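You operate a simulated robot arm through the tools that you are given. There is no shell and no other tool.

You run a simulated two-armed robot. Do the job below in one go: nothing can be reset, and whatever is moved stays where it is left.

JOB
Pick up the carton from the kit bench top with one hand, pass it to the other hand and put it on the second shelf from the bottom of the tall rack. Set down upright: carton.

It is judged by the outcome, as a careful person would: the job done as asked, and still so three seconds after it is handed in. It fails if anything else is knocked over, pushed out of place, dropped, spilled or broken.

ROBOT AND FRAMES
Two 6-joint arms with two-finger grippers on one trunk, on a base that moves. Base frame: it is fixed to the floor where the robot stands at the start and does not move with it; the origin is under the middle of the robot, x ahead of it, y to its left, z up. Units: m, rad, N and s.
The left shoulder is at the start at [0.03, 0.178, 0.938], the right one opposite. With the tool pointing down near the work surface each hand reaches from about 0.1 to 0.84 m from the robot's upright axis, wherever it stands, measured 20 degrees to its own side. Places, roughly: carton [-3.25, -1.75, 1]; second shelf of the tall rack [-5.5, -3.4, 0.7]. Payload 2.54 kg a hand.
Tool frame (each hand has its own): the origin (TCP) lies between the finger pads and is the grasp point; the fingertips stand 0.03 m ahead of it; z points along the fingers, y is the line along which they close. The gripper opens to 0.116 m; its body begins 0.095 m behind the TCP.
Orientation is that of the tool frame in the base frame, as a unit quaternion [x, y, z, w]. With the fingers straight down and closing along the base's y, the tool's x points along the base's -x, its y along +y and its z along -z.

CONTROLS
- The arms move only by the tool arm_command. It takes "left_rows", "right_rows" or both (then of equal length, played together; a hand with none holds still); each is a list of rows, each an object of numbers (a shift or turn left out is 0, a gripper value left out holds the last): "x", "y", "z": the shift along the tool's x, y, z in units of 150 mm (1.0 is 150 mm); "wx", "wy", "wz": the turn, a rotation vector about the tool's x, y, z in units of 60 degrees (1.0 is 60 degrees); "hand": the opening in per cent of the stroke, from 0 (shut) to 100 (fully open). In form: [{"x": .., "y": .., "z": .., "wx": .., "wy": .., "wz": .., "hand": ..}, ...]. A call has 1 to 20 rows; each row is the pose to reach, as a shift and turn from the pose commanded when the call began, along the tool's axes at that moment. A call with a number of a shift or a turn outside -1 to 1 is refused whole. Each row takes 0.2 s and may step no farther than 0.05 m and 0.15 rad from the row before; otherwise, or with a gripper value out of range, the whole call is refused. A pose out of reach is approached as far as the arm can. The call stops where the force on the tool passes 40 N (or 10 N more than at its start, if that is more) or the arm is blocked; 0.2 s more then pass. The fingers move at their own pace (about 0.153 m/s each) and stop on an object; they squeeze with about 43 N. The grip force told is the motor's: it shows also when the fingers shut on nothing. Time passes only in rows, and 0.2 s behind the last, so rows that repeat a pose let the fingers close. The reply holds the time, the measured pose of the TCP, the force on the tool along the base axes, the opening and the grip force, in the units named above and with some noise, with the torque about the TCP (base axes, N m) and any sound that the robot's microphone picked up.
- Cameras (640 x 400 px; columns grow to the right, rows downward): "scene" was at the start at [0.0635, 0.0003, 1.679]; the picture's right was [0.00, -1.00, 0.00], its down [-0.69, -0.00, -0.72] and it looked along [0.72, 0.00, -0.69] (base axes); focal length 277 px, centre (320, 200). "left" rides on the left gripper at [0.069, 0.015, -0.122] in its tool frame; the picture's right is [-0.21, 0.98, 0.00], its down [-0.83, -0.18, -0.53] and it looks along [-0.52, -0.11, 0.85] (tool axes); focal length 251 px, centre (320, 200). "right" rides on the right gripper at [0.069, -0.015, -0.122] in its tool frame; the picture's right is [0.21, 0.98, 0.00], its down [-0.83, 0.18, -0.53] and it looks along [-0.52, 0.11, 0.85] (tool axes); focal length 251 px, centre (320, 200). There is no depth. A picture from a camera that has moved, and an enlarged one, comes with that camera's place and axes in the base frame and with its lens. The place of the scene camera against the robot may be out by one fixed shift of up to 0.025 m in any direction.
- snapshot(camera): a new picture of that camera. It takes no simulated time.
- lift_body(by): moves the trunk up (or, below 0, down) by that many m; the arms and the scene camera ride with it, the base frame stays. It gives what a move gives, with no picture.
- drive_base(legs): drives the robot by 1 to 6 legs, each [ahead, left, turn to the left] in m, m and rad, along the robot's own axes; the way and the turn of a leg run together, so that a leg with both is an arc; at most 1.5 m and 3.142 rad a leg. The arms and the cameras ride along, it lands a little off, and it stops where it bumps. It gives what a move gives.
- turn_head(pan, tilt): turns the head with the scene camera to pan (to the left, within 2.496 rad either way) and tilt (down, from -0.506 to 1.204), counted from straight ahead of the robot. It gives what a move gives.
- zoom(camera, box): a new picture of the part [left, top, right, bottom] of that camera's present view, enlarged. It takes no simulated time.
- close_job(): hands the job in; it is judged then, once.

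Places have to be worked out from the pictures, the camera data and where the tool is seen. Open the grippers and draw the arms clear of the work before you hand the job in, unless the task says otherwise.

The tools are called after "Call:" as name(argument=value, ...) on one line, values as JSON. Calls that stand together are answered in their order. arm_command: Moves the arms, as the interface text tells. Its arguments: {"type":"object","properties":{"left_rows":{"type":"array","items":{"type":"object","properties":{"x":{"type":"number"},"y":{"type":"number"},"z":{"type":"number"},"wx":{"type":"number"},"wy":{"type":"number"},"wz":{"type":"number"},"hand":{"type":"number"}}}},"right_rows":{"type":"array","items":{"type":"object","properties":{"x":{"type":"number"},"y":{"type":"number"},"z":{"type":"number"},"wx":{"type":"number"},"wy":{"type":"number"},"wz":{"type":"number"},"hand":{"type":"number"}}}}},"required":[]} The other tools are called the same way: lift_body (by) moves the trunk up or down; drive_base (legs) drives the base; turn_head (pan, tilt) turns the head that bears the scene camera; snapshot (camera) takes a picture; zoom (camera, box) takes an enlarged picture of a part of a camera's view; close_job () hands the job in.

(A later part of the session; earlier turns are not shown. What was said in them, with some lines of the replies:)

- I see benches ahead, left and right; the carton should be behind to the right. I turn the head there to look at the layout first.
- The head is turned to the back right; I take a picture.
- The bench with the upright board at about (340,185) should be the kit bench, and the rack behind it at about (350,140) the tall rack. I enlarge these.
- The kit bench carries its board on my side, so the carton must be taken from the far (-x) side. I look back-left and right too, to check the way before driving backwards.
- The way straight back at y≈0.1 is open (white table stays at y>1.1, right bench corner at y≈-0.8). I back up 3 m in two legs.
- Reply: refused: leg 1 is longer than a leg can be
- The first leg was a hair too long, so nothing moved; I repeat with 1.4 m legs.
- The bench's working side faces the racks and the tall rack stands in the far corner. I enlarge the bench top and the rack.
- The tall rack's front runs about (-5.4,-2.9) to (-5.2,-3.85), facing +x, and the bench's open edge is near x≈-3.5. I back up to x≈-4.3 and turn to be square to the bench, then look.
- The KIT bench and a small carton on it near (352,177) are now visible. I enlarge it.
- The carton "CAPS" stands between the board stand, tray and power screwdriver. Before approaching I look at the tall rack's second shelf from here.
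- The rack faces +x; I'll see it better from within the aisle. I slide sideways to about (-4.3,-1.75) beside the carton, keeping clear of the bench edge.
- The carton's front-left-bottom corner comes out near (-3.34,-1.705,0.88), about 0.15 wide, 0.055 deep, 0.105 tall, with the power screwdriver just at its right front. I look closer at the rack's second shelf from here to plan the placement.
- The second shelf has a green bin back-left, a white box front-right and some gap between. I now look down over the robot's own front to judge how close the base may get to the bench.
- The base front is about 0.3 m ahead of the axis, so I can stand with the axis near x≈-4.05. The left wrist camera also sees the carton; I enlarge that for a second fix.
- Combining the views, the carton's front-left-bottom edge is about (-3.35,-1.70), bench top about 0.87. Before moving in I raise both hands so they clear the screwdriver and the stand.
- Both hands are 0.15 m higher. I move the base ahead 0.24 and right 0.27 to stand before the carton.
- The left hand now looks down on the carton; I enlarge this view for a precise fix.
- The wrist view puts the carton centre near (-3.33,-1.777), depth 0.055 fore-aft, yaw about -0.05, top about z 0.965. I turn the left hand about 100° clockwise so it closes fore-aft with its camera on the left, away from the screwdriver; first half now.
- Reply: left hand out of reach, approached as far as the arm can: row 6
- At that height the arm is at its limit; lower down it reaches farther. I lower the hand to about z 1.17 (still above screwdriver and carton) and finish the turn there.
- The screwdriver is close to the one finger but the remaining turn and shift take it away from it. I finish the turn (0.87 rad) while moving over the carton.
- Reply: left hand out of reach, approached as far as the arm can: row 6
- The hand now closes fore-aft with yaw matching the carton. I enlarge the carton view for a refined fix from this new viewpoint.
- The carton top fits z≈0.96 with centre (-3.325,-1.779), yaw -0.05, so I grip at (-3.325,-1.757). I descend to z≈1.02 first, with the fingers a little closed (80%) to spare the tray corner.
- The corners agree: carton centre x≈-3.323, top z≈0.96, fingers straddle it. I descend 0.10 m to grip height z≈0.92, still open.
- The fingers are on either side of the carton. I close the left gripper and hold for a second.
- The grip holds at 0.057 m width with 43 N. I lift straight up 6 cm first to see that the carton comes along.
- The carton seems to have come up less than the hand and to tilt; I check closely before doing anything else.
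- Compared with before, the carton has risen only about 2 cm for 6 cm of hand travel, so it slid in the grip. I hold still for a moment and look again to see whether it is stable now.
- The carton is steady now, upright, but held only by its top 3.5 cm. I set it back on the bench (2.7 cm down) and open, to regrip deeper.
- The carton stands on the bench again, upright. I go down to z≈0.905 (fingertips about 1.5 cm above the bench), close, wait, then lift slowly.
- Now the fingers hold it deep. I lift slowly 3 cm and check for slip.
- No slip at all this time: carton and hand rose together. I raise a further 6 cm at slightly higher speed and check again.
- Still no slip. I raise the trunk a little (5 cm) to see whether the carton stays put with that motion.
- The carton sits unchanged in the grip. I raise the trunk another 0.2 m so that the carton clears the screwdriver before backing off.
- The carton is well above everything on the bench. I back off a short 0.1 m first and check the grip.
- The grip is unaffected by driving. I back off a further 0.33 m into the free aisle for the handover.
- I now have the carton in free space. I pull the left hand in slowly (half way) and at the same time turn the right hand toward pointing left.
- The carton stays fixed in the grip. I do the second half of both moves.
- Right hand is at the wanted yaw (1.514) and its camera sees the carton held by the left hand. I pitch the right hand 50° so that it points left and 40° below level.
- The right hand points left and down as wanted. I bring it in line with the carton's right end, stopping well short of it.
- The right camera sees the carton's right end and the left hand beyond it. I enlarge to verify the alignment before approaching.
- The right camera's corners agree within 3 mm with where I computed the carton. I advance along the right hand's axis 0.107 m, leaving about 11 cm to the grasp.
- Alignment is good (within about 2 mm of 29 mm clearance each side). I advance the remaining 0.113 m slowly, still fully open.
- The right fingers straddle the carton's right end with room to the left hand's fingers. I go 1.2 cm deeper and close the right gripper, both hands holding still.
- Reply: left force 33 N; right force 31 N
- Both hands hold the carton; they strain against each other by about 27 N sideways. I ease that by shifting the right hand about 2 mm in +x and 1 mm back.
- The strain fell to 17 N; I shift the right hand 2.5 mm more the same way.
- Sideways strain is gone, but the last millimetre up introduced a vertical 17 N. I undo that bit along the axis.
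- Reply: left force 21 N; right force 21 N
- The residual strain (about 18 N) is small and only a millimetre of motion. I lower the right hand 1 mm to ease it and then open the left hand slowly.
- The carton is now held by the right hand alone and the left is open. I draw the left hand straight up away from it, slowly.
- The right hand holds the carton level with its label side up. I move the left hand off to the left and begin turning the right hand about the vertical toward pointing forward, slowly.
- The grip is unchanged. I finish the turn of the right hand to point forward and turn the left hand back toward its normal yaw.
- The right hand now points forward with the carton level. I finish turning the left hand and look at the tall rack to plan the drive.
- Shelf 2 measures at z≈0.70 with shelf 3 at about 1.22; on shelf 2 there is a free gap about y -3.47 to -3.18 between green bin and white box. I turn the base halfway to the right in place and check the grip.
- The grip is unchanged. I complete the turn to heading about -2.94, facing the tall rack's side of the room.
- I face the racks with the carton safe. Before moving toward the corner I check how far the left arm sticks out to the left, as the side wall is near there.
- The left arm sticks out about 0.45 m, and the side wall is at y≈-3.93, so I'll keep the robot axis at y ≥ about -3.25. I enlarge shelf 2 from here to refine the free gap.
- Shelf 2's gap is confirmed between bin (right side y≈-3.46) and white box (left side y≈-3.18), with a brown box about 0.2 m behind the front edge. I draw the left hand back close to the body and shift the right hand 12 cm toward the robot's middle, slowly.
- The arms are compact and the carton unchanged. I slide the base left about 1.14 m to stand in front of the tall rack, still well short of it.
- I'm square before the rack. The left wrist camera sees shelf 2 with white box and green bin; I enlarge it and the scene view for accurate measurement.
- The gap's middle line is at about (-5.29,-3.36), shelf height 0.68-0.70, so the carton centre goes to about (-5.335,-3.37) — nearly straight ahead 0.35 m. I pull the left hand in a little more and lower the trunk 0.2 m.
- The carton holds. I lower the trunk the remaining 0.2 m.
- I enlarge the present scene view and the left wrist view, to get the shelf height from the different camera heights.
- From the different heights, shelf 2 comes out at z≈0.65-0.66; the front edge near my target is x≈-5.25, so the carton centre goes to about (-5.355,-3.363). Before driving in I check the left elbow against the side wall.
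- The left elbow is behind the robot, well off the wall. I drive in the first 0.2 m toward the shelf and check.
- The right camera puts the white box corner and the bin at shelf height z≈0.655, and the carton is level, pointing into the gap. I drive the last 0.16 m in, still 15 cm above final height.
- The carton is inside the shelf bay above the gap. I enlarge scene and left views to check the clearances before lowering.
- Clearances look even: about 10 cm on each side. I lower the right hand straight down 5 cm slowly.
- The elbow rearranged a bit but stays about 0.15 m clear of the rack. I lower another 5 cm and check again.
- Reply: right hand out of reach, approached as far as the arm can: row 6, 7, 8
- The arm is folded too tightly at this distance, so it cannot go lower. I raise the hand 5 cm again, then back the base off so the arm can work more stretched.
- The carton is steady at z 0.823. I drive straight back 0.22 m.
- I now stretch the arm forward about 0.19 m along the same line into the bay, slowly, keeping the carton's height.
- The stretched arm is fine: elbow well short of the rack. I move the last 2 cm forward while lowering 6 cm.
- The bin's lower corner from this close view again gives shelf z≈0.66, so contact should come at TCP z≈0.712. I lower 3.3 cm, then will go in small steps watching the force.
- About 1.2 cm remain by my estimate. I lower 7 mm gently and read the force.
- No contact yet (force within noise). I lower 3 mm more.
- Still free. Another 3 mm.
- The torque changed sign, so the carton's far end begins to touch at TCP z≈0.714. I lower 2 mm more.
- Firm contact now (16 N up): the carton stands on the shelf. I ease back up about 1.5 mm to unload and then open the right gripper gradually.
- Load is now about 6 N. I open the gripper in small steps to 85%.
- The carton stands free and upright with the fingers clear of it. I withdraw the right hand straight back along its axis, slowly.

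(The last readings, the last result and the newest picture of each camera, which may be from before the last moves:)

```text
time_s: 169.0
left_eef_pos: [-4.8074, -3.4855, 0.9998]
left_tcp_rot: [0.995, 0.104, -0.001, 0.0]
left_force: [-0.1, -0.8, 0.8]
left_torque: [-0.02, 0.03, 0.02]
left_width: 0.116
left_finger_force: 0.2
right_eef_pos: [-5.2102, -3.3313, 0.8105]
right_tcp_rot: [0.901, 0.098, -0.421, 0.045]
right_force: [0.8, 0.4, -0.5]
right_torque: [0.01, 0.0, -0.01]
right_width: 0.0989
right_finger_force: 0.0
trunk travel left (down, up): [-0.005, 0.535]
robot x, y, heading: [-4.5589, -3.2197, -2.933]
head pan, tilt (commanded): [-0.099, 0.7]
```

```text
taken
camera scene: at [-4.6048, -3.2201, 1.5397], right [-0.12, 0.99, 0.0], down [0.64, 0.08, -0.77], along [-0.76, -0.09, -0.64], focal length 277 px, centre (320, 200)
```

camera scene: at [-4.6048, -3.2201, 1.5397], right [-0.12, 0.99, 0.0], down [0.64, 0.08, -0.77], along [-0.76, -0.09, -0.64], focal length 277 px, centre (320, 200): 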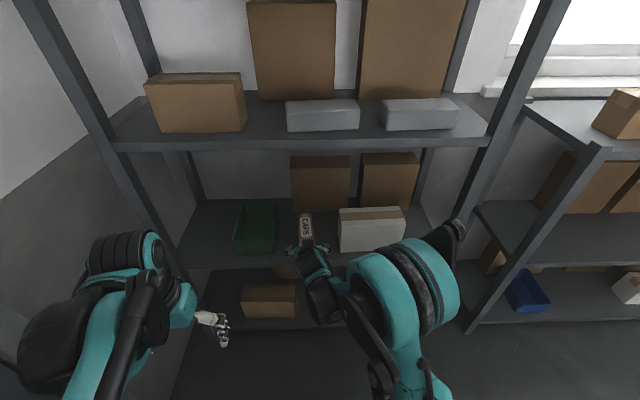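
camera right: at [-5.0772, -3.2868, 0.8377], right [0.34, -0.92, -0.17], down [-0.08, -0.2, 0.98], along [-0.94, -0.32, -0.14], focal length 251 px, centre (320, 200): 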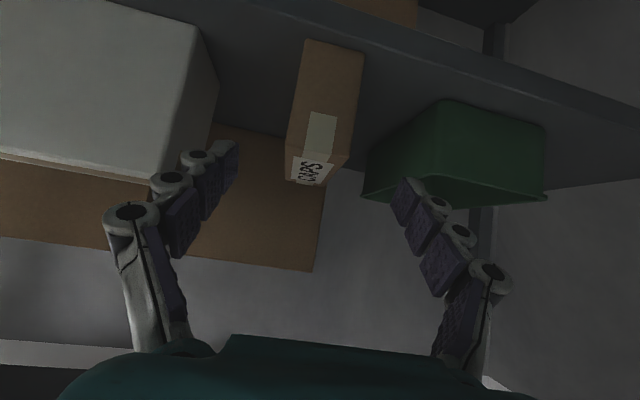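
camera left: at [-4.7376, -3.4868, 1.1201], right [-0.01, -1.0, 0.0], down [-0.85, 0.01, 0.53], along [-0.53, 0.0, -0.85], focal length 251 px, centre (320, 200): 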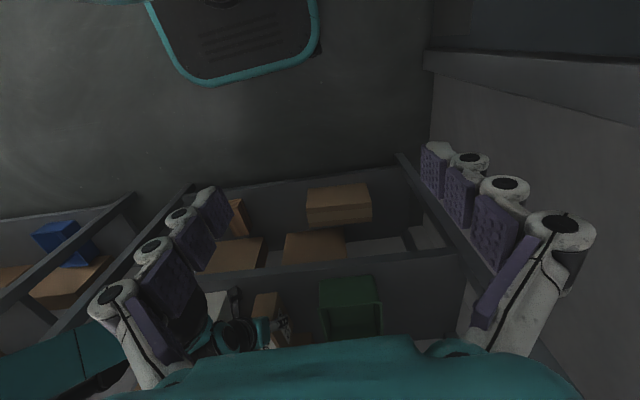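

The carton stands upright on the second shelf between bin and white box, about 3 cm inside the edge. I back the base off so both arms are clear, then inspect.

Call:
drive_base(legs=[[-0.35, 0, 0]])

Call:
snapshot(camera="scene")

Call:
zoom(camera="scene", box=[200, 120, 440, 270])

Call:
snapshot(camera="right")

```text
time_s: 171.2
left_eef_pos: [-4.4681, -3.4103, 0.9998]
left_tcp_rot: [0.995, 0.104, 0.0, 0.0]
left_force: [0.6, -0.3, 0.2]
left_torque: [-0.02, 0.0, -0.02]
left_width: 0.1162
left_finger_force: 0.2
right_eef_pos: [-4.8693, -3.2575, 0.8112]
right_tcp_rot: [0.901, 0.097, -0.42, 0.044]
right_force: [-0.3, -0.8, 0.8]
right_torque: [-0.02, -0.01, 0.02]
right_width: 0.0991
right_finger_force: 0.0
trunk travel left (down, up): [-0.005, 0.535]
robot x, y, heading: [-4.2256, -3.1404, -2.925]
head pan, tilt (commanded): [-0.099, 0.7]
```

```text
taken
camera scene: at [-4.2649, -3.1451, 1.5397], right [-0.12, 0.99, 0.0], down [0.64, 0.08, -0.77], along [-0.76, -0.09, -0.64], focal length 277 px, centre (320, 200)
```

scene: 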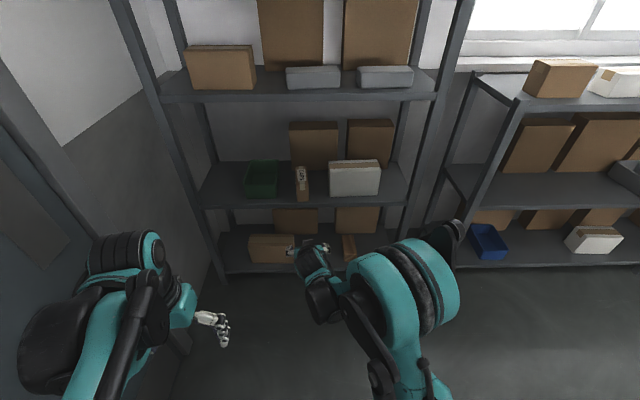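

```text
2.67 times, centred on (320, 195) of scene
camera zoom: at [-4.2649, -3.1451, 1.5397], right [-0.12, 0.99, 0.0], down [0.64, 0.08, -0.77], along [-0.76, -0.09, -0.64], focal length 739 px, centre (320, 213)
```

zoom: 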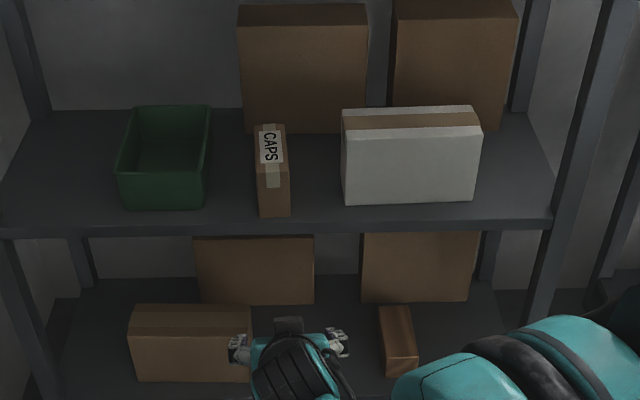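

```text
taken
camera right: at [-4.7377, -3.2125, 0.8378], right [0.34, -0.92, -0.17], down [-0.08, -0.2, 0.98], along [-0.94, -0.32, -0.14], focal length 251 px, centre (320, 200)
```

right: 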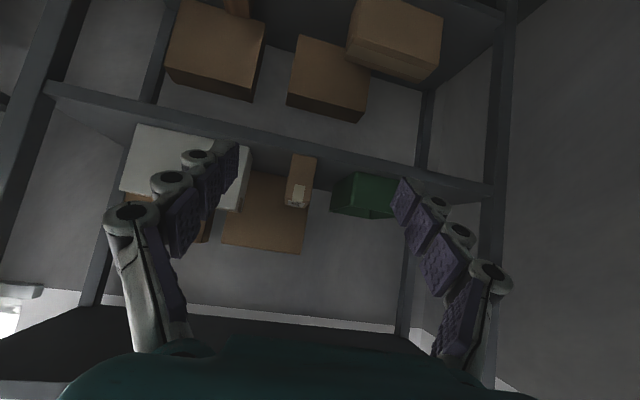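

The carton stands upright on the second shelf, bin, boxes and everything else in place. I open the right gripper fully and let a second pass before handing in.

Call:
arm_command(right_rows=[{"hand": 100}, {"hand": 100}, {"hand": 100}, {"hand": 100}])

Call:
zoom(camera="scene", box=[200, 120, 440, 270])

```text
time_s: 172.2
left_eef_pos: [-4.4683, -3.412, 1.0005]
left_tcp_rot: [0.995, 0.104, 0.001, 0.0]
left_force: [0.7, -0.7, 0.7]
left_torque: [-0.03, 0.0, 0.02]
left_width: 0.1161
left_finger_force: 0.1
right_eef_pos: [-4.8703, -3.2574, 0.8114]
right_tcp_rot: [0.901, 0.097, -0.42, 0.045]
right_force: [0.0, 0.3, 0.0]
right_torque: [-0.01, -0.01, 0.01]
right_width: 0.116
right_finger_force: 0.1
trunk travel left (down, up): [-0.005, 0.535]
robot x, y, heading: [-4.2233, -3.1391, -2.923]
head pan, tilt (commanded): [-0.099, 0.7]
```

```text
2.67 times, centred on (320, 195) of scene
camera zoom: at [-4.2658, -3.1453, 1.5397], right [-0.12, 0.99, 0.0], down [0.64, 0.08, -0.76], along [-0.76, -0.09, -0.64], focal length 739 px, centre (320, 213)
```

zoom: 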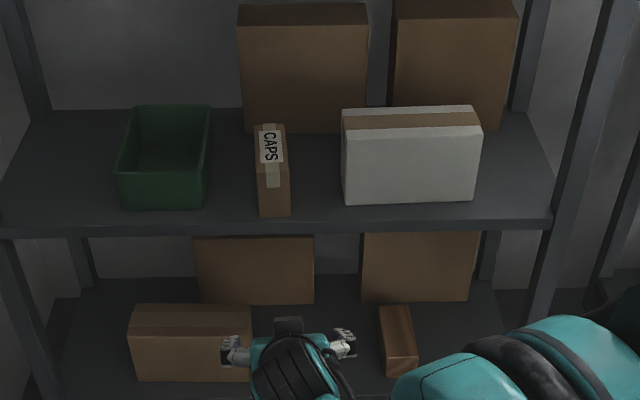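

The carton is unchanged, upright and stable on the second shelf; both grippers are open and clear of the rack. I hand the job in.

Call:
close_job()

```text
The job is handed in.
```

The carton is standing upright on the second shelf from the bottom of the tall rack, between the green bin and the white box and about 3 cm in from the front edge.

The left hand picked it off the kit bench and passed it to the right hand, which set it on the shelf. On the first lift the carton slid about 3.5 cm in the grip, so I put it back on the bench, gripped it deeper and lifted slowly. It did not move in the grip after that.

In the last pictures nothing on the rack had moved. I did not look at the bench again after leaving it, but nothing there had been disturbed in the earlier pictures. Both grippers are open and the arms are clear of the rack.
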